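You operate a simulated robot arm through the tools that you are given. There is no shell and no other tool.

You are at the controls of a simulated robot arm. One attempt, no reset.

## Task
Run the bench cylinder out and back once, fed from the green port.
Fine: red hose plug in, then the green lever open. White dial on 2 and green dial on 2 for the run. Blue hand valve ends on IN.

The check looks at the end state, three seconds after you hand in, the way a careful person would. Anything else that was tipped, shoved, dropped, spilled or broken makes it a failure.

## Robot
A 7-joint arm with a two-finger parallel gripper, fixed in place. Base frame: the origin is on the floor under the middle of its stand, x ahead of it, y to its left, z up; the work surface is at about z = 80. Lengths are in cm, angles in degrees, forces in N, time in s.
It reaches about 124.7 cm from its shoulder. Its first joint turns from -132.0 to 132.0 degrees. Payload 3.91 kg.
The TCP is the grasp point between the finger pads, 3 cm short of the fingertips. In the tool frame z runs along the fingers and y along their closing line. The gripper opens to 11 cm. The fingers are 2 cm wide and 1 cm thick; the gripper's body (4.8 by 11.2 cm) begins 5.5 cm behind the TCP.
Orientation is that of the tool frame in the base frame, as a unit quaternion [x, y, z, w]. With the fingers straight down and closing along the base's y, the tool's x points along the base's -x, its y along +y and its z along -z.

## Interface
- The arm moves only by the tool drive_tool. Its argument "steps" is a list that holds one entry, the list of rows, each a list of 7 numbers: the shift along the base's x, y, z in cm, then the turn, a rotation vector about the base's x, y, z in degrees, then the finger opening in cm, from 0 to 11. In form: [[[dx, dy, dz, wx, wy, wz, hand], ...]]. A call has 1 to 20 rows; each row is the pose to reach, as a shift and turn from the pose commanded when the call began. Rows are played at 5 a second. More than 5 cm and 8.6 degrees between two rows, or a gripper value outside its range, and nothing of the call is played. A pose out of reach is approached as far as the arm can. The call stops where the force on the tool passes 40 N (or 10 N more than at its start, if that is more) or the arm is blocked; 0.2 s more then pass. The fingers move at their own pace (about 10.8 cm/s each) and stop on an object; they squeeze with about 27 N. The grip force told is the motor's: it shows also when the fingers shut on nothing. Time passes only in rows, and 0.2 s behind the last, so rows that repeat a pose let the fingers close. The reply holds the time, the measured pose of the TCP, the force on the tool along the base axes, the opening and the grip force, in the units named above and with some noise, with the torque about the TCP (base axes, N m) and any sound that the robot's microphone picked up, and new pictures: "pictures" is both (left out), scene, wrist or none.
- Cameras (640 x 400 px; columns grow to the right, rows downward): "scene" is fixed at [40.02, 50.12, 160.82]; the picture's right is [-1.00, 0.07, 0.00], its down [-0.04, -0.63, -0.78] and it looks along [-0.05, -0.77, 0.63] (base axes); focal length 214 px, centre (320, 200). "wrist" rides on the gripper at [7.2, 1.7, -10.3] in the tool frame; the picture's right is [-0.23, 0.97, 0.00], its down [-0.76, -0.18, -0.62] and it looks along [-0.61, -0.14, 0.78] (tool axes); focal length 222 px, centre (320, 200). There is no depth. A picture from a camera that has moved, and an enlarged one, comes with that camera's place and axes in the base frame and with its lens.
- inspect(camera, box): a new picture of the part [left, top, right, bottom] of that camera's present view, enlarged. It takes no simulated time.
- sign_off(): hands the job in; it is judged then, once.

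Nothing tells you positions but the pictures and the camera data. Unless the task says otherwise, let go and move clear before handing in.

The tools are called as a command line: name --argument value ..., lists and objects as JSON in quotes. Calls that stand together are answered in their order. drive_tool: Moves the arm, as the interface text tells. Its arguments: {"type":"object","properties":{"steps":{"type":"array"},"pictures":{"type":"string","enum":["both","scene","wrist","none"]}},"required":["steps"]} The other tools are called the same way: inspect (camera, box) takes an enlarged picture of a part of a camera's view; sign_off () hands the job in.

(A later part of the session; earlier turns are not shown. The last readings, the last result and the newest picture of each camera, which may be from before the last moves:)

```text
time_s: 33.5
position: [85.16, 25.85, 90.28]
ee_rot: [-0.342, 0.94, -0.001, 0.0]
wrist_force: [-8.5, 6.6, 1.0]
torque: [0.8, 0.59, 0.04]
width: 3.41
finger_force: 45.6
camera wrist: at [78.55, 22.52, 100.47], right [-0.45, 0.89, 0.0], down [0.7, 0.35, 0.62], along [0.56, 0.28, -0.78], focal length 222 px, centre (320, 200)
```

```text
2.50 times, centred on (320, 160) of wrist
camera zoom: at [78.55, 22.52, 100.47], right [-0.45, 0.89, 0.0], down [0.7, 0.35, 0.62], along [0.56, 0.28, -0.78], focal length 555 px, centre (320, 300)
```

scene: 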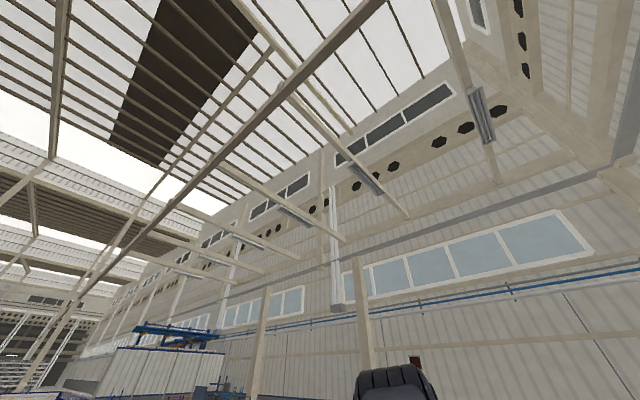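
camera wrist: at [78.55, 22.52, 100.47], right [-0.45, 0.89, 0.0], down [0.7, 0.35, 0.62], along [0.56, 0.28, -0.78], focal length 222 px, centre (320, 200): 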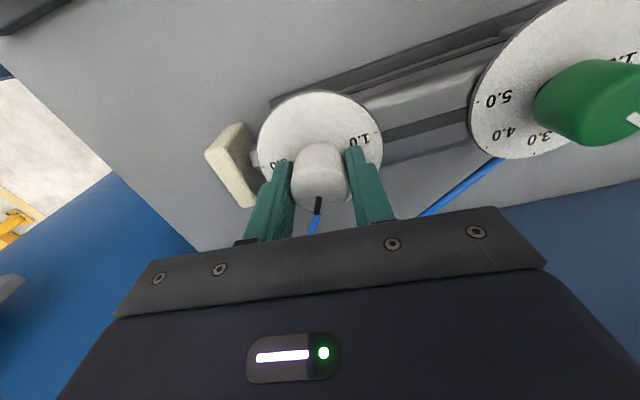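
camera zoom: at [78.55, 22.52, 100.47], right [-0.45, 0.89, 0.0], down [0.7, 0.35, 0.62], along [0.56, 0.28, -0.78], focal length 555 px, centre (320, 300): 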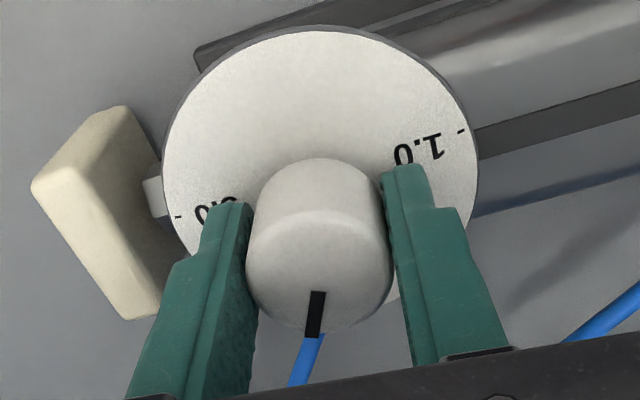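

drive_tool --steps '[[[0, 0, 0, 0, 0, 6.25, 2], [0, 0, 0, 0, 0, 12.5, 2], [0, 0, 0, 0, 0, 18.75, 2], [0, 0, 0, 0, 0, 25, 2], [0, 0, 0, 0, 0, 31.25, 2], [0, 0, 0, 0, 0, 37.5, 2], [0, 0, 0, 0, 0, 43.75, 2], [0, 0, 0, 0, 0, 50, 2], [0, 0, 0, 0, 0, 56.25, 2], [0, 0, 0, 0, 0, 62.5, 2], [0, 0, 0, 0, 0, 68.75, 2], [0, 0, 0, 0, 0, 75, 2], [0, 0, 0, 0, 0, 75, 2], [0, 0, 0, 0, 0, 75, 4], [0, 0, 0, 0, 0, 75, 6], [0, 0, 0, 0, 0, 75, 6], [0, 0, 4, 0, 0, 75, 6], [0, 0, 8, 0, 0, 75, 6], [0, 0, 12, 0, 0, 75, 6]]]' --pictures "wrist"

inspect --camera "wrist" --box '[240, 60, 400, 160]'

```text
time_s: 37.5
position: [84.86, 25.84, 102.22]
ee_rot: [0.844, -0.537, 0.0, -0.001]
wrist_force: [0.1, -1.2, -0.3]
torque: [-0.01, 0.03, -0.01]
width: 6.03
finger_force: 0.1
camera wrist: at [86.47, 18.6, 112.44], right [-0.98, -0.21, 0.0], down [-0.16, 0.76, 0.62], along [-0.13, 0.61, -0.78], focal length 222 px, centre (320, 200)
```

wrist: 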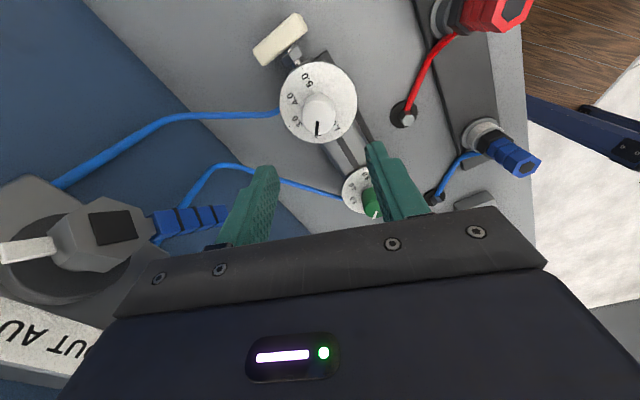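

```text
4.00 times, centred on (320, 110) of wrist
camera zoom: at [86.47, 18.6, 112.44], right [-0.98, -0.21, 0.0], down [-0.16, 0.76, 0.62], along [-0.13, 0.61, -0.78], focal length 888 px, centre (320, 560)
```

zoom: 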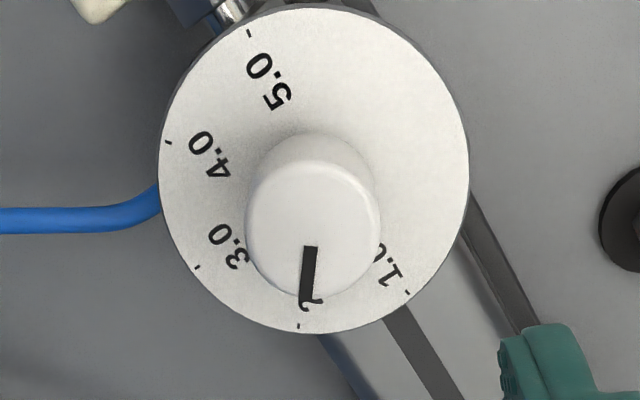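

White reads 2.0 (pointer within 0.5° of the tick). Next I'll move over the red plug for a close look before grasping it.

drive_tool --steps '[[[0, 0, 4, 0, 0, -6, 6], [-1.5, -1.2, 6, 0, 0, -13, 6], [-3, -2.5, 6, 0, 0, -20, 6], [-5, -4.5, 6, 0, 0, -27, 6], [-7, -6.5, 6, 0, 0, -34, 6], [-9, -8.5, 6, 0, 0, -41, 6], [-11, -10, 6, 0, 0, -49, 6], [-12, -11, 6, 0, 0, -57, 6]]]' --pictures "wrist"

inspect --camera "wrist" --box '[240, 40, 400, 140]'

```text
time_s: 39.3
position: [73.22, 15.0, 108.16]
ee_rot: [-0.484, 0.875, -0.001, 0.001]
wrist_force: [0.6, -0.2, 0.2]
torque: [-0.02, 0.04, -0.01]
width: 6.02
finger_force: 0.0
camera wrist: at [67.99, 9.8, 118.32], right [-0.7, 0.71, 0.0], down [0.55, 0.55, 0.62], along [0.45, 0.44, -0.78], focal length 222 px, centre (320, 200)
```

wrist: 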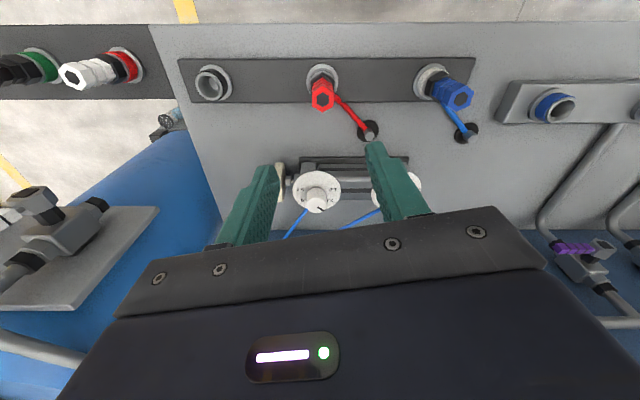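

```text
4.00 times, centred on (320, 90) of wrist
camera zoom: at [67.99, 9.8, 118.32], right [-0.7, 0.71, 0.0], down [0.55, 0.55, 0.62], along [0.45, 0.44, -0.78], focal length 888 px, centre (320, 640)
```

zoom: 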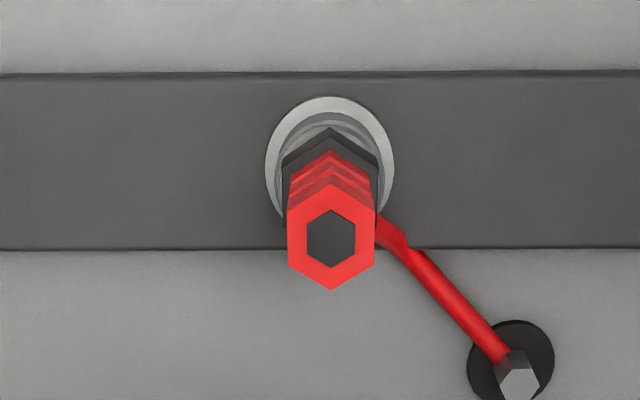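

The red plug's axis is at about (72.6, 14.9), its top at z≈91, and it is 2.5 cm across the flats. The hose leaves on its left side, so I'll turn the fingers onto a pair of flats clear of the hose.

drive_tool --steps '[[[-0.1, 0, 0, 0, 0, 7, 6], [-0.3, 0, 0, 0, 0, 14, 6], [-0.5, -0.1, 0, 0, 0, 21, 6], [-0.6, -0.1, 0, 0, 0, 28, 6], [-0.6, -0.1, -1, 0, 0, 35, 6], [-0.6, -0.1, -3, 0, 0, 41, 6], [-0.6, -0.1, -5, 0, 0, 47, 6]]]' --pictures "wrist"

inspect --camera "wrist" --box '[240, 40, 400, 165]'

```text
time_s: 40.9
position: [72.66, 14.76, 103.31]
ee_rot: [0.793, -0.609, 0.001, -0.002]
wrist_force: [-0.1, -0.2, 0.5]
torque: [0.03, 0.0, 0.01]
width: 6.0
finger_force: 0.0
camera wrist: at [72.91, 7.17, 113.49], right [-1.0, -0.03, 0.0], down [-0.03, 0.78, 0.63], along [-0.02, 0.62, -0.78], focal length 222 px, centre (320, 200)
```

wrist: 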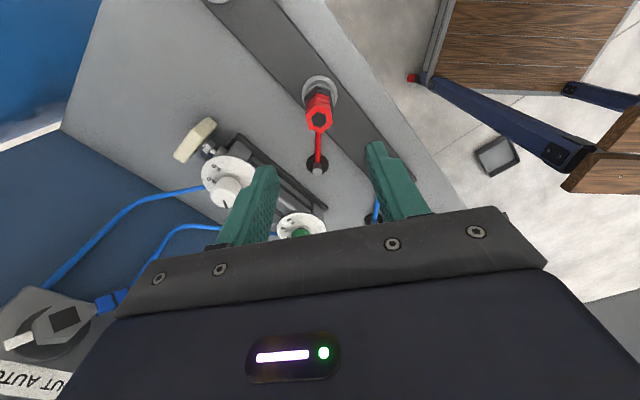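

```text
3.20 times, centred on (320, 102) of wrist
camera zoom: at [72.91, 7.17, 113.49], right [-1.0, -0.03, 0.0], down [-0.03, 0.78, 0.63], along [-0.02, 0.62, -0.78], focal length 711 px, centre (320, 512)
```

zoom: 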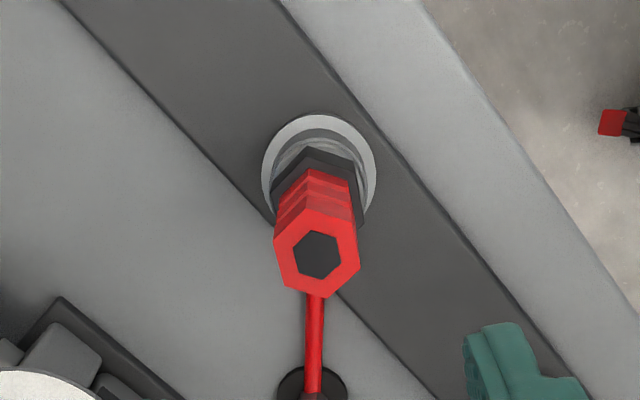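

The fingers are aligned with the flats and centred, and the hose lies perpendicular to the closing line. I'll descend around the plug.

drive_tool --steps '[[[0, 0, -4, 0, 0, 0, 6], [0, 0, -8, 0, 0, 0, 6], [0, 0, -11, 0, 0, 0, 6], [0, 0, -13, 0, 0, 0, 6], [0, 0, -14.2, 0, 0, 0, 6]]]' --pictures "wrist"

inspect --camera "wrist" --box '[220, 80, 420, 240]'

```text
time_s: 42.1
position: [72.67, 14.66, 89.07]
ee_rot: [0.793, -0.609, 0.001, -0.002]
wrist_force: [-0.1, -0.1, 0.4]
torque: [-0.01, -0.01, 0.01]
width: 6.02
finger_force: 0.0
camera wrist: at [72.94, 7.28, 99.26], right [-1.0, -0.03, 0.0], down [-0.03, 0.78, 0.62], along [-0.02, 0.62, -0.78], focal length 222 px, centre (320, 200)
```

wrist: 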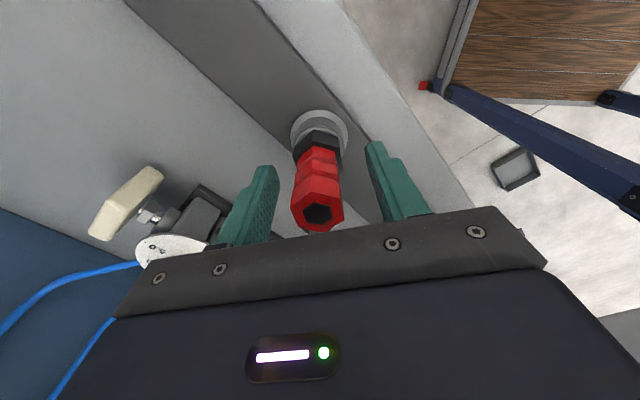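

```text
2.50 times, centred on (320, 160) of wrist
camera zoom: at [72.94, 7.28, 99.26], right [-1.0, -0.03, 0.0], down [-0.03, 0.78, 0.62], along [-0.02, 0.62, -0.78], focal length 555 px, centre (320, 300)
```

zoom: 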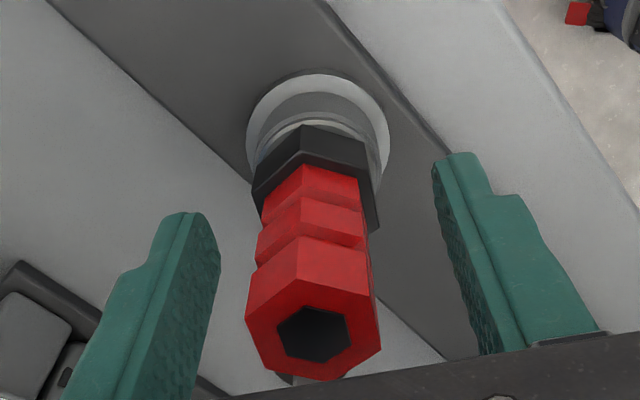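

The plug body is centred between the fingers. I'll close on it.

drive_tool --steps '[[[0, 0, 0, 0, 0, 0, 3], [0, 0, 0, 0, 0, 0, 1.5], [0, 0, 0, 0, 0, 0, 1.5], [0, 0, 0, 0, 0, 0, 1.5]]]' --pictures "wrist"

```text
time_s: 43.1
position: [72.74, 14.68, 89.07]
ee_rot: [0.793, -0.61, 0.001, -0.002]
wrist_force: [0.2, 0.3, 0.2]
torque: [0.0, -0.03, 0.03]
width: 2.59
finger_force: 27.2
camera wrist: at [72.94, 7.28, 99.28], right [-1.0, -0.03, 0.0], down [-0.03, 0.78, 0.62], along [-0.02, 0.62, -0.78], focal length 222 px, centre (320, 200)
```

wrist: 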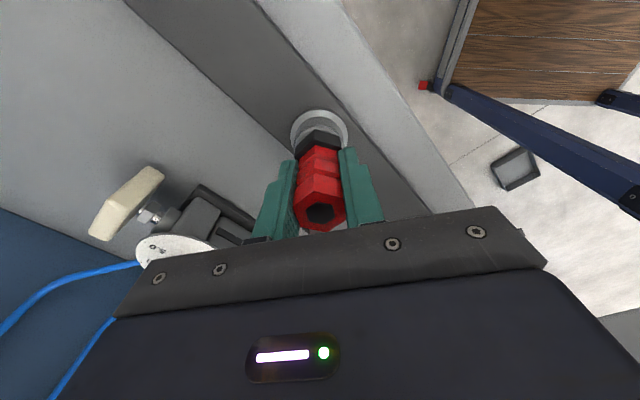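

The plug is gripped at 2.59 cm with almost no side load. I'll pull it straight up slowly.

drive_tool --steps '[[[0, 0, 0.5, 0, 0, 0, 1.5], [0, 0, 1, 0, 0, 0, 1.5], [0, 0, 1.5, 0, 0, 0, 1.5], [0, 0, 2, 0, 0, 0, 1.5], [0, 0, 3, 0, 0, 0, 1.5], [0, 0, 4, 0, 0, 0, 1.5], [0, 0, 5, 0, 0, 0, 1.5], [0, 0, 6, 0, 0, 0, 1.5]]]' --pictures "wrist"

```text
time_s: 44.9
position: [72.68, 14.59, 94.99]
ee_rot: [0.793, -0.609, 0.001, -0.002]
wrist_force: [-0.1, 0.8, -1.8]
torque: [-0.02, 0.06, 0.0]
width: 2.6
finger_force: 27.0
camera wrist: at [72.9, 7.24, 105.28], right [-1.0, -0.03, 0.0], down [-0.03, 0.78, 0.62], along [-0.02, 0.62, -0.78], focal length 222 px, centre (320, 200)
```

wrist: 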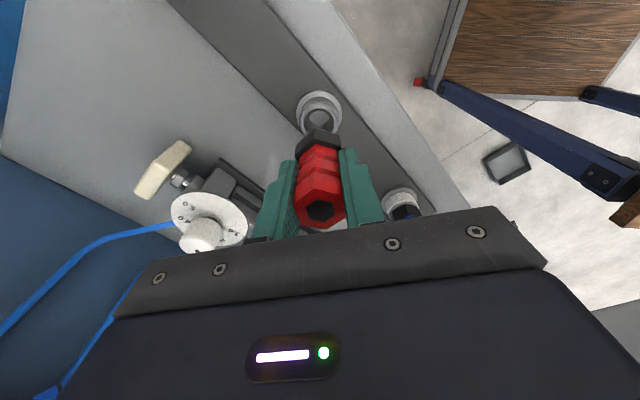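

The plug is out of its park socket. I'll lift it higher and carry it towards the green port.

drive_tool --steps '[[[0, 0, 4, 0, 0, 0, 1.5], [0, 0, 8, 0, 0, 0, 1.5], [-3, 3.2, 9, 0, 0, 0, 1.5], [-6, 6.4, 9, 0, 0, 0, 1.5], [-9, 9.7, 9, 0, 0, 0, 1.5], [-12, 12.9, 9, 0, 0, 0, 1.5], [-15, 16.2, 9, 0, 0, 0, 1.5], [-18, 19.4, 9, 0, 0, 0, 1.5], [-21, 22.7, 9, 0, 0, 0, 1.5], [-24, 26, 9, 0, 0, 0, 1.5], [-27, 29.2, 9, 0, 0, 0, 1.5]]]' --pictures "wrist"

```text
time_s: 47.3
position: [45.69, 43.96, 103.91]
ee_rot: [0.793, -0.609, 0.0, -0.002]
wrist_force: [0.6, -0.6, -1.3]
torque: [0.02, 0.04, 0.03]
width: 2.62
finger_force: 27.0
camera wrist: at [45.9, 36.51, 114.09], right [-1.0, -0.03, 0.0], down [-0.03, 0.78, 0.62], along [-0.02, 0.62, -0.78], focal length 222 px, centre (320, 200)
```

wrist: 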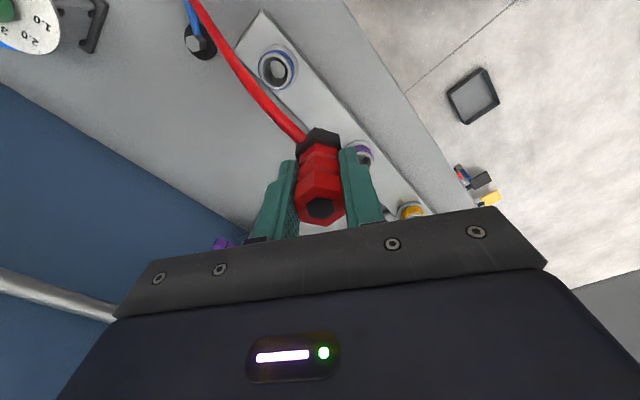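

drive_tool --steps '[[[-3.2, 3.45, 0, 0, 0, 0, 1.5], [-6.4, 6.9, 0, 0, 0, 0, 1.5], [-9.6, 10.4, 0, 0, 0, 0, 1.5], [-12.8, 13.8, 0, 0, 0, 0, 1.5], [-16, 17.3, 0, 0, 0, 0, 1.5], [-19.2, 20.7, 0, 0, 0, 0, 1.5], [-22.4, 24.2, 0, 0, 0, 0, 1.5], [-25.6, 27.6, 0, 0, 0, 0, 1.5], [-27.8, 30, 0, 0, 0, 0, 1.5], [-28.8, 31.1, 0, 0, 0, 0, 1.5]]]' --pictures "wrist"

inspect --camera "wrist" --box '[240, 60, 400, 260]'

```text
time_s: 49.5
position: [16.63, 75.17, 104.0]
ee_rot: [0.793, -0.609, 0.001, -0.002]
wrist_force: [0.1, -0.7, -0.7]
torque: [-0.05, 0.0, 0.02]
width: 2.63
finger_force: 27.1
camera wrist: at [16.98, 67.75, 114.27], right [-1.0, -0.03, 0.0], down [-0.03, 0.78, 0.62], along [-0.02, 0.62, -0.78], focal length 222 px, centre (320, 200)
```

wrist: 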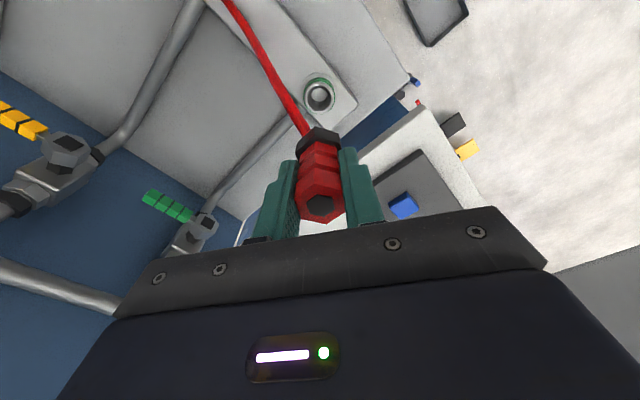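

```text
2.00 times, centred on (320, 160) of wrist
camera zoom: at [16.98, 67.75, 114.27], right [-1.0, -0.03, 0.0], down [-0.03, 0.78, 0.62], along [-0.02, 0.62, -0.78], focal length 444 px, centre (320, 280)
```

zoom: 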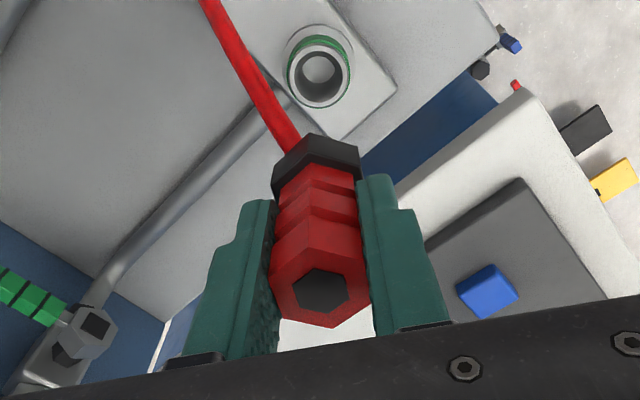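

The port is almost exactly on the tool axis, with a correction of about (+0.1, −0.3) cm. The plug has crept down a little in the grip, so I'll align and lower promptly to just above the port.

drive_tool --steps '[[[0.1, -0.3, -2, 0, 0, 0, 1], [0.1, -0.3, -4.5, 0, 0, 0, 1], [0.1, -0.3, -6, 0, 0, 0, 1]]]' --pictures "wrist"

inspect --camera "wrist" --box '[240, 60, 400, 260]'

```text
time_s: 50.3
position: [16.93, 74.81, 98.06]
ee_rot: [0.793, -0.609, 0.001, -0.003]
wrist_force: [0.3, 0.0, -1.6]
torque: [0.01, 0.01, 0.02]
width: 2.6
finger_force: 27.2
camera wrist: at [17.04, 67.25, 108.26], right [-1.0, -0.03, 0.0], down [-0.03, 0.78, 0.62], along [-0.02, 0.62, -0.78], focal length 222 px, centre (320, 200)
```

wrist: 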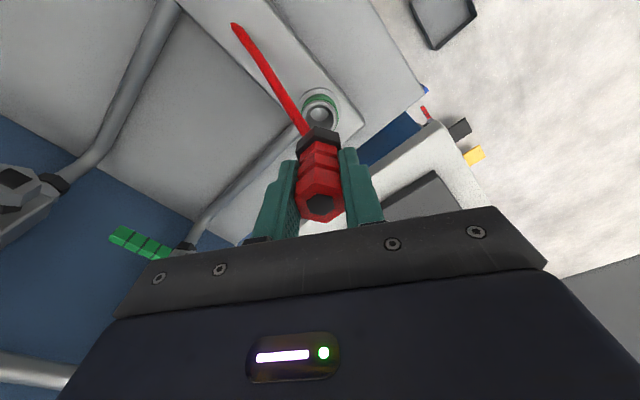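

```text
2.00 times, centred on (320, 160) of wrist
camera zoom: at [17.04, 67.25, 108.26], right [-1.0, -0.03, 0.0], down [-0.03, 0.78, 0.62], along [-0.02, 0.62, -0.78], focal length 444 px, centre (320, 280)
```

zoom: 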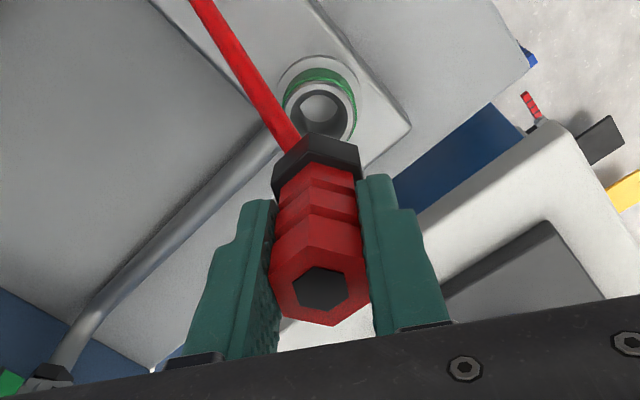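

inspect --camera "wrist" --box '[280, 70, 360, 140]'

inspect --camera "wrist" --box '[160, 0, 360, 125]'

```text
5.71 times, centred on (320, 105) of wrist
camera zoom: at [17.04, 67.25, 108.26], right [-1.0, -0.03, 0.0], down [-0.03, 0.78, 0.62], along [-0.02, 0.62, -0.78], focal length 1269 px, centre (320, 743)
```

zoom: 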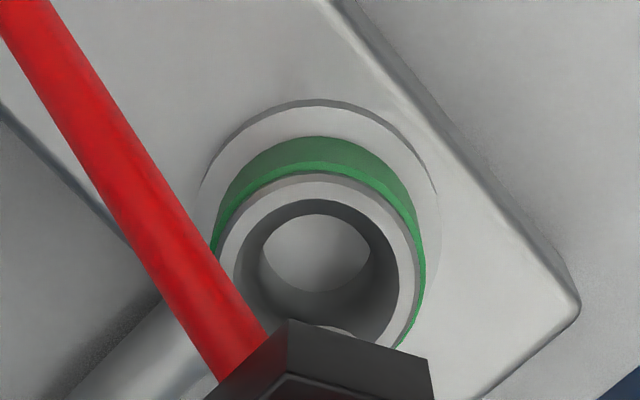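

```text
3.20 times, centred on (260, 62) of wrist
camera zoom: at [17.04, 67.25, 108.26], right [-1.0, -0.03, 0.0], down [-0.03, 0.78, 0.62], along [-0.02, 0.62, -0.78], focal length 711 px, centre (512, 640)
```

zoom: 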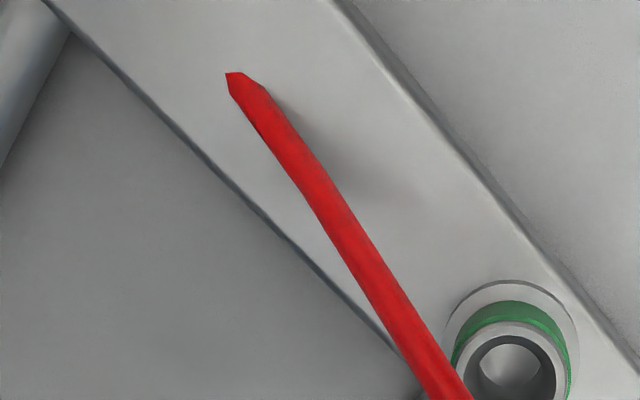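

The alignment is within about 0.1 cm and the hose looks like it is only drawn, carrying no load. I'll lower gently and watch the force.

drive_tool --steps '[[[0, 0.1, -0.7, 0, 0, 0, 1], [0, 0.1, -1.4, 0, 0, 0, 1], [0, 0.1, -2.1, 0, 0, 0, 1], [0, 0.1, -2.8, 0, 0, 0, 1]]]' --pictures "wrist"

inspect --camera "wrist" --box '[240, 80, 400, 240]'

```text
time_s: 51.3
position: [16.97, 74.75, 95.2]
ee_rot: [0.793, -0.609, 0.001, -0.001]
wrist_force: [-0.6, 0.6, -0.8]
torque: [0.01, -0.04, 0.03]
width: 2.62
finger_force: 26.7
camera wrist: at [17.14, 67.3, 105.47], right [-1.0, -0.03, 0.0], down [-0.03, 0.78, 0.62], along [-0.02, 0.62, -0.78], focal length 222 px, centre (320, 200)
```

wrist: 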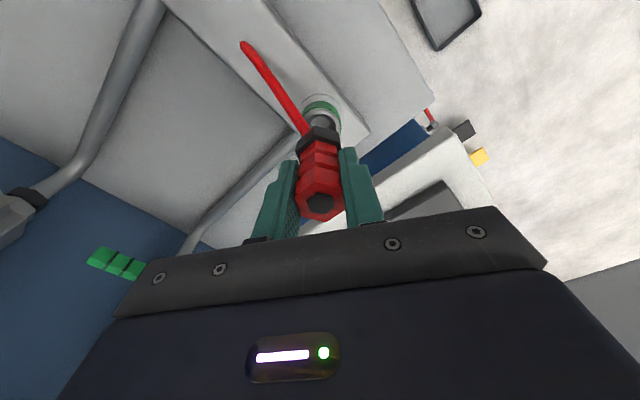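

```text
2.50 times, centred on (320, 160) of wrist
camera zoom: at [17.14, 67.3, 105.47], right [-1.0, -0.03, 0.0], down [-0.03, 0.78, 0.62], along [-0.02, 0.62, -0.78], focal length 555 px, centre (320, 300)
```

zoom: 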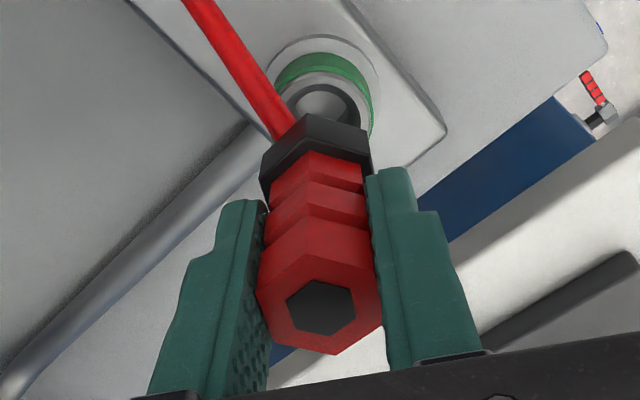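

drive_tool --steps '[[[-0.12, 0.1, 0, 0, 0, 0, 1], [-0.12, 0.1, -0.6, 0, 0, 0, 1], [-0.12, 0.1, -1.2, 0, 0, 0, 1], [-0.12, 0.1, -1.8, 0, 0, 0, 1]]]' --pictures "wrist"

inspect --camera "wrist" --box '[260, 80, 380, 155]'

```text
time_s: 52.3
position: [16.82, 74.83, 93.44]
ee_rot: [0.793, -0.609, 0.0, -0.002]
wrist_force: [0.0, 1.3, -1.2]
torque: [0.03, -0.04, 0.0]
width: 2.62
finger_force: 27.4
camera wrist: at [17.07, 67.45, 103.67], right [-1.0, -0.03, 0.0], down [-0.03, 0.78, 0.62], along [-0.02, 0.62, -0.78], focal length 222 px, centre (320, 200)
```

wrist: 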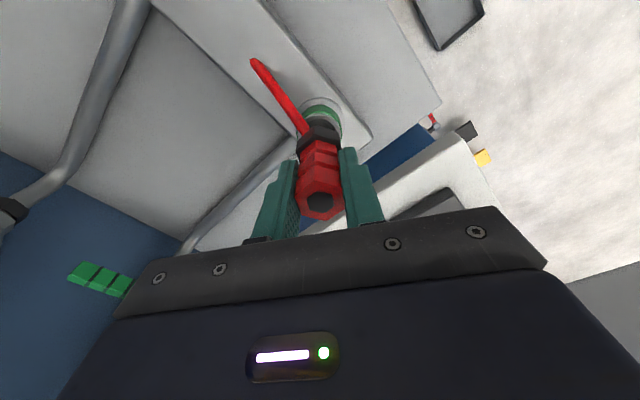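

```text
5.33 times, centred on (320, 118) of wrist
camera zoom: at [17.07, 67.45, 103.67], right [-1.0, -0.03, 0.0], down [-0.03, 0.78, 0.62], along [-0.02, 0.62, -0.78], focal length 1185 px, centre (320, 640)
```

zoom: 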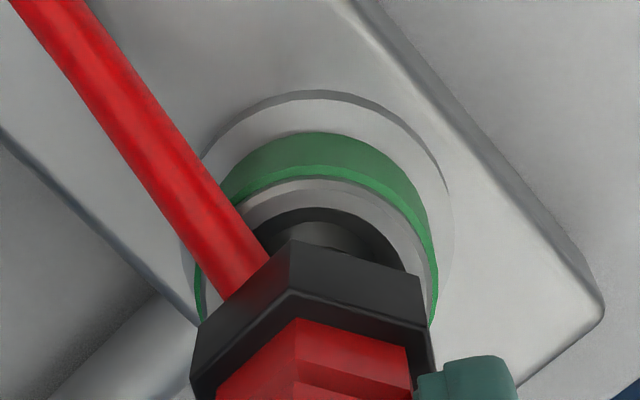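

drive_tool --steps '[[[0, 0, -0.5, 0, 0, 0, 1], [0, 0, -1.0, 0, 0, 0, 1], [0, 0, -1.5, 0, 0, 0, 1]]]' --pictures "wrist"

inspect --camera "wrist" --box '[260, 80, 380, 155]'

```text
time_s: 53.1
position: [16.7, 74.87, 91.9]
ee_rot: [0.793, -0.609, 0.0, -0.002]
wrist_force: [-0.1, 0.2, 2.5]
torque: [0.04, -0.02, -0.02]
width: 2.63
finger_force: 26.5
camera wrist: at [17.02, 67.41, 102.23], right [-1.0, -0.03, 0.0], down [-0.03, 0.78, 0.62], along [-0.02, 0.62, -0.78], focal length 222 px, centre (320, 200)
```

wrist: 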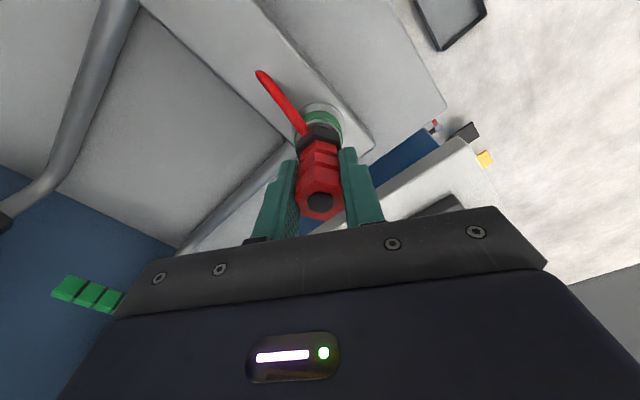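

```text
5.33 times, centred on (320, 118) of wrist
camera zoom: at [17.02, 67.41, 102.23], right [-1.0, -0.03, 0.0], down [-0.03, 0.78, 0.62], along [-0.02, 0.62, -0.78], focal length 1185 px, centre (320, 640)
```

zoom: 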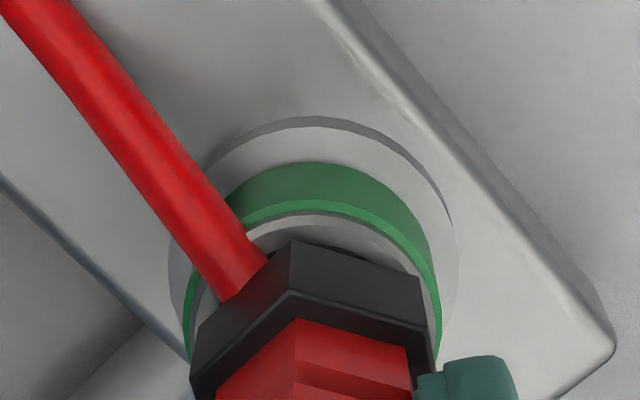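

Light contact now (about 3–4 N). I'll keep pushing down gently.

drive_tool --steps '[[[0, 0, -0.4, 0, 0, 0, 1], [0, 0, -0.8, 0, 0, 0, 1], [0, 0, -1.2, 0, 0, 0, 1]]]' --pictures "wrist"

inspect --camera "wrist" --box '[260, 80, 380, 155]'

```text
time_s: 53.9
position: [16.89, 74.9, 90.85]
ee_rot: [0.794, -0.608, 0.0, -0.004]
wrist_force: [-1.7, 3.0, 24.6]
torque: [0.03, 0.51, -0.02]
width: 2.65
finger_force: 27.2
camera wrist: at [17.07, 67.45, 101.07], right [-1.0, -0.03, 0.0], down [-0.03, 0.78, 0.63], along [-0.02, 0.63, -0.78], focal length 222 px, centre (320, 200)
```

wrist: 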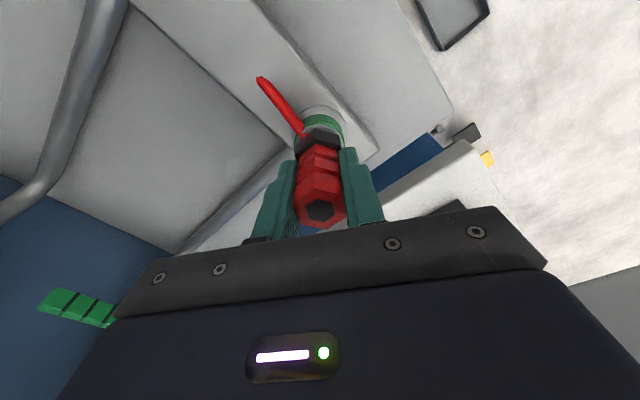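

```text
5.33 times, centred on (320, 118) of wrist
camera zoom: at [17.07, 67.45, 101.07], right [-1.0, -0.03, 0.0], down [-0.03, 0.78, 0.63], along [-0.02, 0.63, -0.78], focal length 1185 px, centre (320, 640)
```

zoom: 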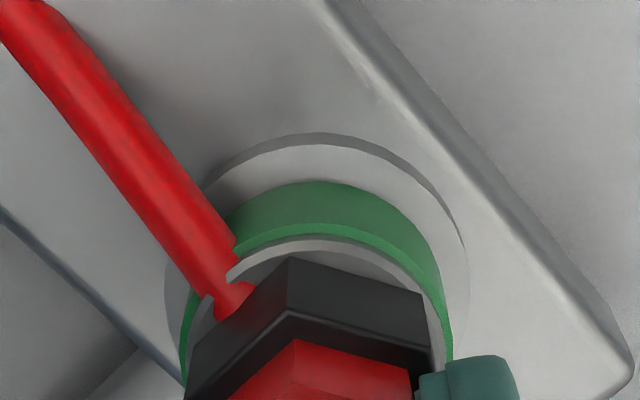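

The force has risen to about 25 N and the plug has stopped moving down, so it looks seated or nearly so. I'll let go, rise, and check its height compared with how it was parked.

drive_tool --steps '[[[0, 0, 0.1, 0, 0, 0, 2], [0, 0, 0.1, 0, 0, 0, 4], [0, 0, 0.1, 0, 0, 0, 6], [0, 0, 0.1, 0, 0, 0, 6], [0, 0, 3, 0, 0, 0, 6], [0, 0, 7, 0, 0, 0, 6], [0, 0, 12, 0, 0, 0, 6]]]' --pictures "wrist"

inspect --camera "wrist" --box '[240, 40, 400, 165]'

```text
time_s: 55.5
position: [16.72, 74.96, 102.84]
ee_rot: [0.793, -0.609, 0.002, -0.003]
wrist_force: [0.5, -0.1, -0.1]
torque: [-0.02, -0.02, -0.01]
width: 6.01
finger_force: 0.0
camera wrist: at [17.02, 67.55, 113.09], right [-1.0, -0.03, 0.0], down [-0.03, 0.78, 0.62], along [-0.02, 0.62, -0.78], focal length 222 px, centre (320, 200)
```

wrist: 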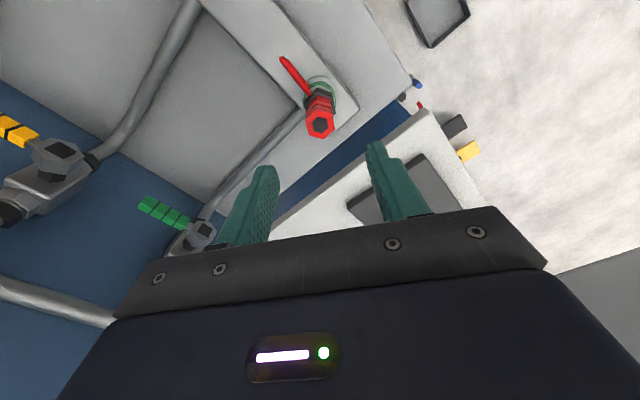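

```text
3.20 times, centred on (320, 102) of wrist
camera zoom: at [17.02, 67.55, 113.09], right [-1.0, -0.03, 0.0], down [-0.03, 0.78, 0.62], along [-0.02, 0.62, -0.78], focal length 711 px, centre (320, 512)
```

zoom: 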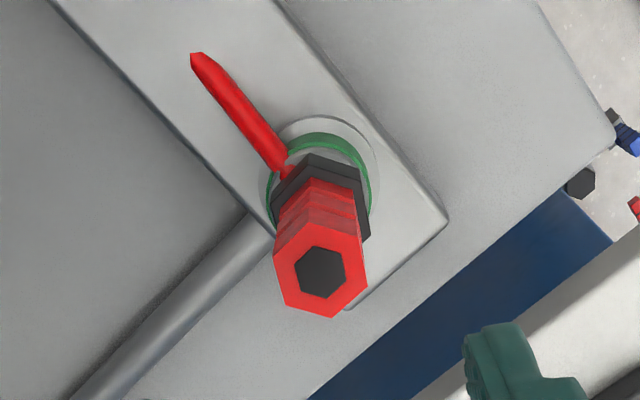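

The plug stands upright in the green port with its top at z≈92.2. To be sure it is fully home, I'll press lightly on its top with closed fingertips.

drive_tool --steps '[[[0, 0, 0, 0, 0, 0, 2], [0, 0, 0, 0, 0, 0, 0], [0, 0, -3, 0, 0, 0, 0], [0, 0, -5.5, 0, 0, 0, 0], [0, 0, -6.8, 0, 0, 0, 0], [0, 0, -7.1, 0, 0, 0, 0], [0, 0, -7.4, 0, 0, 0, 0], [0, 0, -7.6, 0, 0, 0, 0], [0, 0, -7.8, 0, 0, 0, 0], [0, 0, -8.0, 0, 0, 0, 0]]]' --pictures "wrist"

```text
time_s: 57.3
position: [16.99, 75.07, 95.64]
ee_rot: [0.793, -0.61, -0.001, -0.005]
wrist_force: [-0.5, -1.0, 9.0]
torque: [-0.14, 0.01, -0.08]
width: 0.01
finger_force: 27.3
stopped in row 9: the force on the tool passed its limit at 44 N (the readings are from after the stop); the commanded pose is now the measured one
camera wrist: at [17.07, 67.59, 105.76], right [-1.0, -0.03, -0.01], down [-0.03, 0.78, 0.63], along [-0.02, 0.63, -0.78], focal length 222 px, centre (320, 200)
```

wrist: 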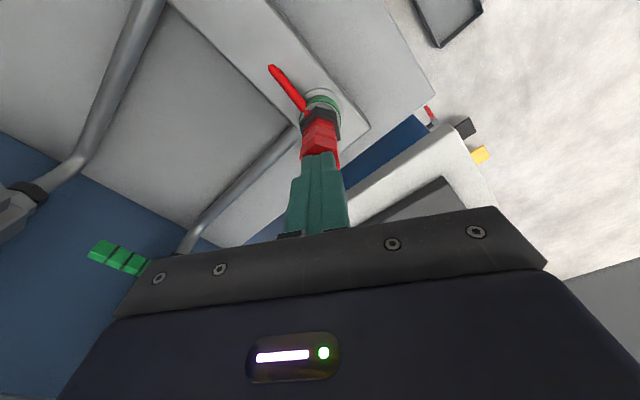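

The plug is against a hard stop (44 N, no further movement), so it is home. I'll back off upwards, turn the wrist, and set up in front of the wall for the green lever.

drive_tool --steps '[[[0, 0, 3, 0, 0, 0, 0], [0, 0, 7, 0, 0, 0, 0], [0, 0, 11, 0, 0, -7.5, 0], [1.5, -0.6, 13, 0, 0, -15, 0], [3, -1.2, 13, 0, 0, -22.5, 0], [5, -2, 13, 0, 0, -30, 0], [7, -2.8, 13, 0, 0, -37.5, 0], [9, -3.6, 13, 0, 0, -45, 0], [11, -4.4, 13, 0, 0, -52.5, 0], [11, -4.4, 13, 0, 0, -60, 0]]]' --pictures "none"

drive_tool --steps '[[[0, 0, 0, 5.3, -5.3, 0, 0], [0, 0, 0, 10.6, -10.6, 0, 0], [0, 0, 0, 15.9, -15.9, 0, 0], [0, 0, 0, 21.2, -21.2, 0, 0], [0, 0, 0, 26.5, -26.5, 0, 0], [0, 0, 0, 31.8, -31.8, 0, 0], [0, 0, 0, 37.1, -37.1, 0, 0], [0, 0, 0, 42.4, -42.4, 0, 0]]]' --pictures "wrist"

inspect --camera "wrist" --box '[240, 40, 480, 190]'

```text
time_s: 59.5
position: [27.89, 70.76, 108.42]
ee_rot: [-0.381, 0.924, -0.003, 0.004]
wrist_force: [0.2, -0.1, 0.1]
torque: [-0.04, 0.0, -0.01]
width: 0.02
finger_force: 27.1
```

```text
time_s: 61.3
position: [27.9, 70.69, 108.56]
ee_rot: [-0.33, 0.799, 0.19, 0.465]
wrist_force: [0.1, -0.4, -0.3]
torque: [0.03, 0.01, 0.01]
width: 0.02
finger_force: 27.7
camera wrist: at [17.73, 63.07, 107.17], right [-0.61, 0.77, 0.19], down [0.01, -0.24, 0.97], along [0.8, 0.59, 0.14], focal length 222 px, centre (320, 200)
```

wrist: 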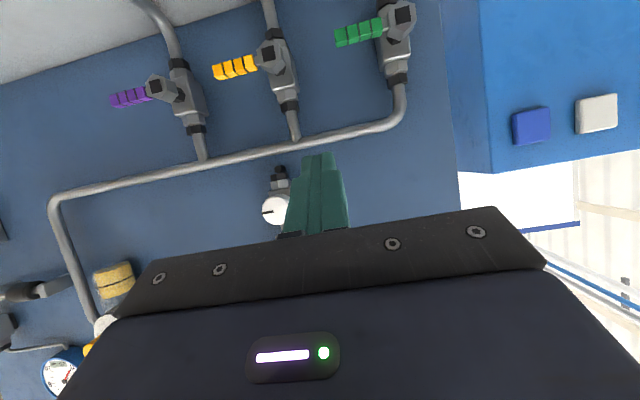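

```text
2.67 times, centred on (360, 115) of wrist
camera zoom: at [17.73, 63.07, 107.17], right [-0.61, 0.77, 0.19], down [0.01, -0.24, 0.97], along [0.8, 0.59, 0.14], focal length 592 px, centre (213, 427)
```

zoom: 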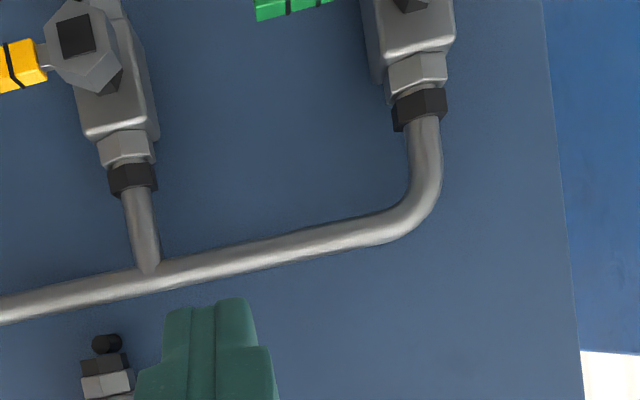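

The lever pivot is at about l=41, z=92.3, the grip spans l=33.4–38.3, and the lever plane is at s≈87. I'll bring the closed fingers in between the yellow and green valves, just below lever height.

drive_tool --steps '[[[2.75, 2.8, -2.1, 0, 0, 0, 0], [5.5, 5.65, -4.2, 0, 0, 0, 0], [8.25, 8.5, -6.4, 0, 0, 0, 0], [11, 11.3, -8.5, 0, 0, 0, 0], [11, 11.3, -12.5, 0, 0, 0, 0], [11, 11.3, -16, 0, 0, 0, 0], [11, 11.3, -18.9, 0, 0, 0, 0]]]' --pictures "wrist"

inspect --camera "wrist" --box '[220, 80, 500, 255]'

```text
time_s: 62.9
position: [38.72, 81.89, 89.66]
ee_rot: [-0.328, 0.8, 0.19, 0.465]
wrist_force: [0.2, -0.6, 0.1]
torque: [0.0, 0.0, 0.02]
width: 0.0
finger_force: 26.7
camera wrist: at [28.63, 74.25, 88.31], right [-0.6, 0.77, 0.2], down [0.01, -0.24, 0.97], along [0.8, 0.59, 0.14], focal length 222 px, centre (320, 200)
```

wrist: 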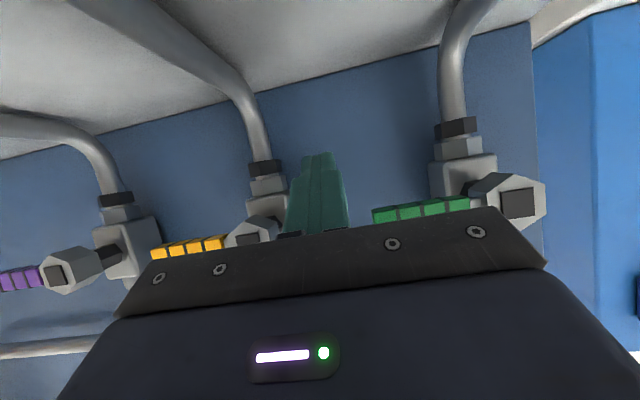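

```text
2.29 times, centred on (360, 168) of wrist
camera zoom: at [28.63, 74.25, 88.31], right [-0.6, 0.77, 0.2], down [0.01, -0.24, 0.97], along [0.8, 0.59, 0.14], focal length 508 px, centre (229, 274)
```

zoom: 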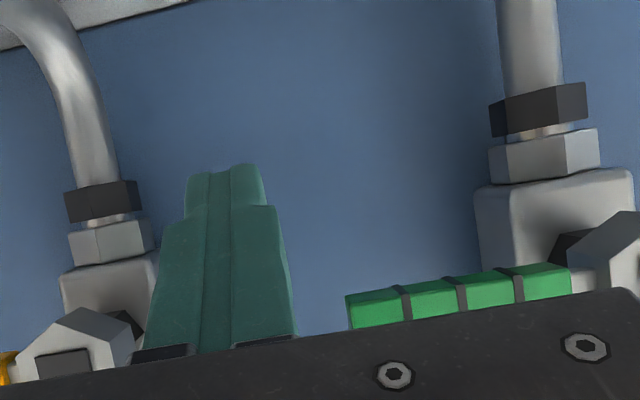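

The finger tips are below the lever. I'll slide left under its outer grip, then push up a little to see whether it turns that way.

drive_tool --steps '[[[-1.7, 1.7, 0, 0, 0, 0, 0], [-3.4, 3.4, 0, 0, 0, 0, 0], [-3.4, 3.4, 0.8, 0, 0, 0, 0], [-3.4, 3.4, 1.4, 0, 0, 0, 0], [-3.4, 3.4, 2.0, 0, 0, 0, 0], [-3.3, 3.3, 2.5, 0, 0, 0, 0], [-3.25, 3.25, 3.0, 0, 0, 0, 0], [-3.2, 3.2, 3.5, 0, 0, 0, 0]]]' --pictures "wrist"

inspect --camera "wrist" --box '[220, 80, 500, 255]'

```text
time_s: 64.7
position: [35.52, 85.16, 93.01]
ee_rot: [-0.33, 0.8, 0.191, 0.464]
wrist_force: [-1.3, -1.4, -0.2]
torque: [-0.01, -0.03, 0.01]
width: 0.01
finger_force: 27.5
camera wrist: at [25.46, 77.55, 91.82], right [-0.6, 0.77, 0.2], down [0.01, -0.24, 0.97], along [0.8, 0.59, 0.14], focal length 222 px, centre (320, 200)
```

wrist: 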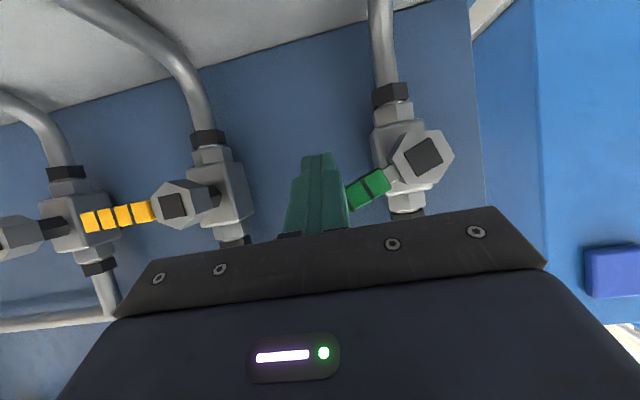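

```text
2.29 times, centred on (360, 168) of wrist
camera zoom: at [25.46, 77.55, 91.82], right [-0.6, 0.77, 0.2], down [0.01, -0.24, 0.97], along [0.8, 0.59, 0.14], focal length 508 px, centre (229, 274)
```

zoom: 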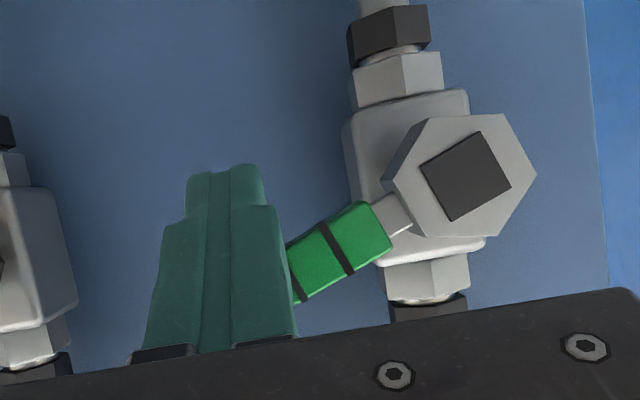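

The lever turns freely upwards. I'll continue along the arc to vertical.

drive_tool --steps '[[[0.07, -0.07, 1.6, 0, 0, 0, 0], [-0.07, 0.07, 2.3, 0, 0, 0, 0], [-0.28, 0.28, 3.1, 0, 0, 0, 0], [-0.52, 0.52, 3.8, 0, 0, 0, 0], [-0.85, 0.85, 4.5, 0, 0, 0, 0], [-1.23, 1.23, 5.0, 0, 0, 0, 0], [-1.7, 1.7, 5.5, 0, 0, 0, 0], [-2.12, 2.12, 5.9, 0, 0, 0, 0], [-2.4, 2.4, 6.1, 0, 0, 0, 0]]]' --pictures "wrist"

inspect --camera "wrist" --box '[220, 60, 500, 235]'

```text
time_s: 66.7
position: [33.3, 87.64, 99.37]
ee_rot: [-0.329, 0.8, 0.19, 0.465]
wrist_force: [-0.9, -0.5, 0.4]
torque: [0.0, 0.0, -0.04]
width: 0.0
finger_force: 27.2
camera wrist: at [23.17, 80.01, 98.03], right [-0.6, 0.77, 0.2], down [0.01, -0.24, 0.97], along [0.8, 0.59, 0.14], focal length 222 px, centre (320, 200)
```

wrist: 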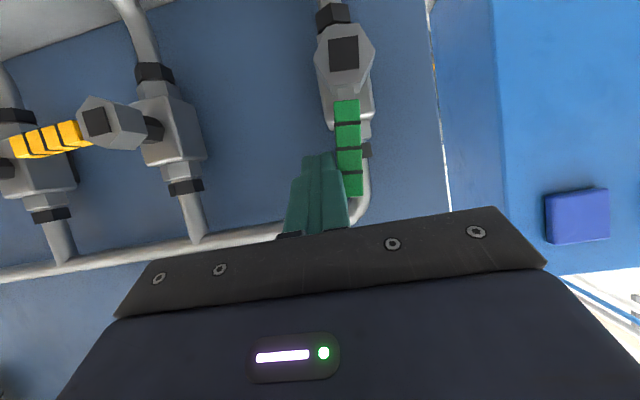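

```text
2.29 times, centred on (360, 148) of wrist
camera zoom: at [23.17, 80.01, 98.03], right [-0.6, 0.77, 0.2], down [0.01, -0.24, 0.97], along [0.8, 0.59, 0.14], focal length 508 px, centre (229, 320)
```

zoom: 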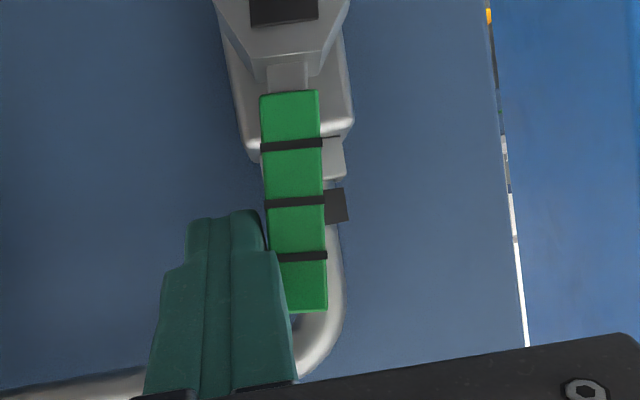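

The lever is a few degrees short of vertical. I'll nudge it the rest of the way.

drive_tool --steps '[[[-0.2, 0.2, 0.05, 0, 0, 0, 0], [-0.4, 0.4, 0.1, 0, 0, 0, 0], [-0.6, 0.6, 0.1, 0, 0, 0, 0]]]' --pictures "wrist"

inspect --camera "wrist" --box '[220, 60, 500, 235]'

```text
time_s: 67.5
position: [32.67, 88.18, 99.33]
ee_rot: [-0.329, 0.799, 0.191, 0.465]
wrist_force: [-0.1, -0.5, 0.5]
torque: [0.0, 0.02, -0.04]
width: 0.0
finger_force: 27.1
camera wrist: at [22.54, 80.58, 98.01], right [-0.6, 0.77, 0.2], down [0.01, -0.24, 0.97], along [0.8, 0.59, 0.14], focal length 222 px, centre (320, 200)
```

wrist: 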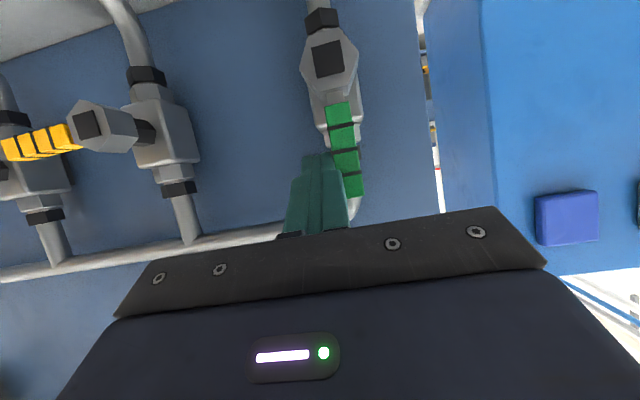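

```text
2.29 times, centred on (360, 148) of wrist
camera zoom: at [22.54, 80.58, 98.01], right [-0.6, 0.77, 0.2], down [0.01, -0.24, 0.97], along [0.8, 0.59, 0.14], focal length 508 px, centre (229, 320)
```

zoom: 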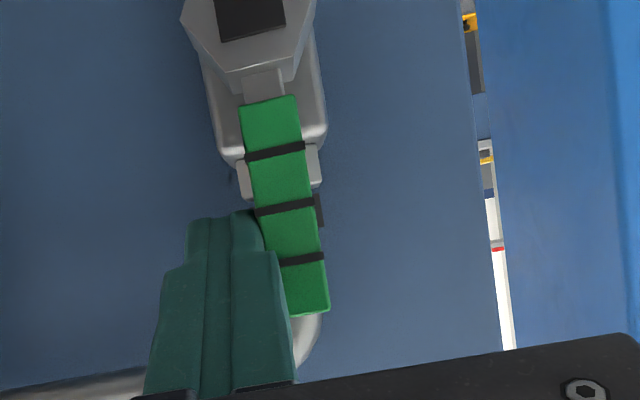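

drive_tool --steps '[[[-0.15, 0.15, 0, 0, 0, 0, 0], [-0.3, 0.3, 0, 0, 0, 0, 0]]]' --pictures "wrist"

inspect --camera "wrist" --box '[220, 0, 500, 175]'

```text
time_s: 68.1
position: [32.63, 88.37, 99.35]
ee_rot: [-0.328, 0.801, 0.188, 0.465]
wrist_force: [2.9, -31.3, 1.5]
torque: [-0.47, 0.0, -0.03]
width: 0.0
finger_force: 26.6
camera wrist: at [22.43, 80.73, 98.04], right [-0.6, 0.77, 0.19], down [0.01, -0.24, 0.97], along [0.8, 0.59, 0.14], focal length 222 px, centre (320, 200)
```

wrist: 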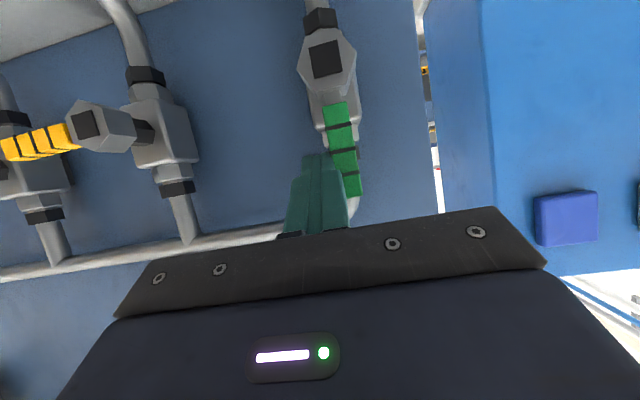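

```text
2.29 times, centred on (360, 88) of wrist
camera zoom: at [22.43, 80.73, 98.04], right [-0.6, 0.77, 0.19], down [0.01, -0.24, 0.97], along [0.8, 0.59, 0.14], focal length 508 px, centre (229, 457)
```

zoom: 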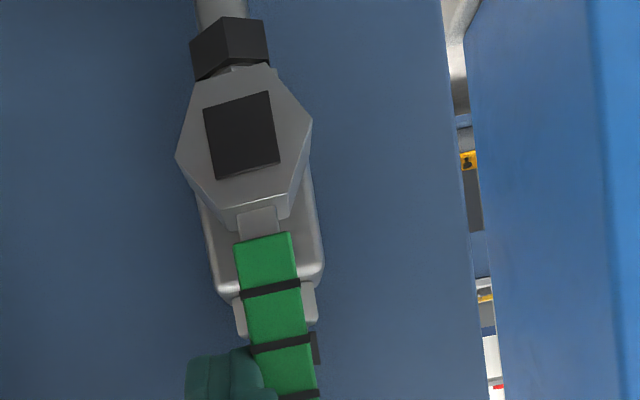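

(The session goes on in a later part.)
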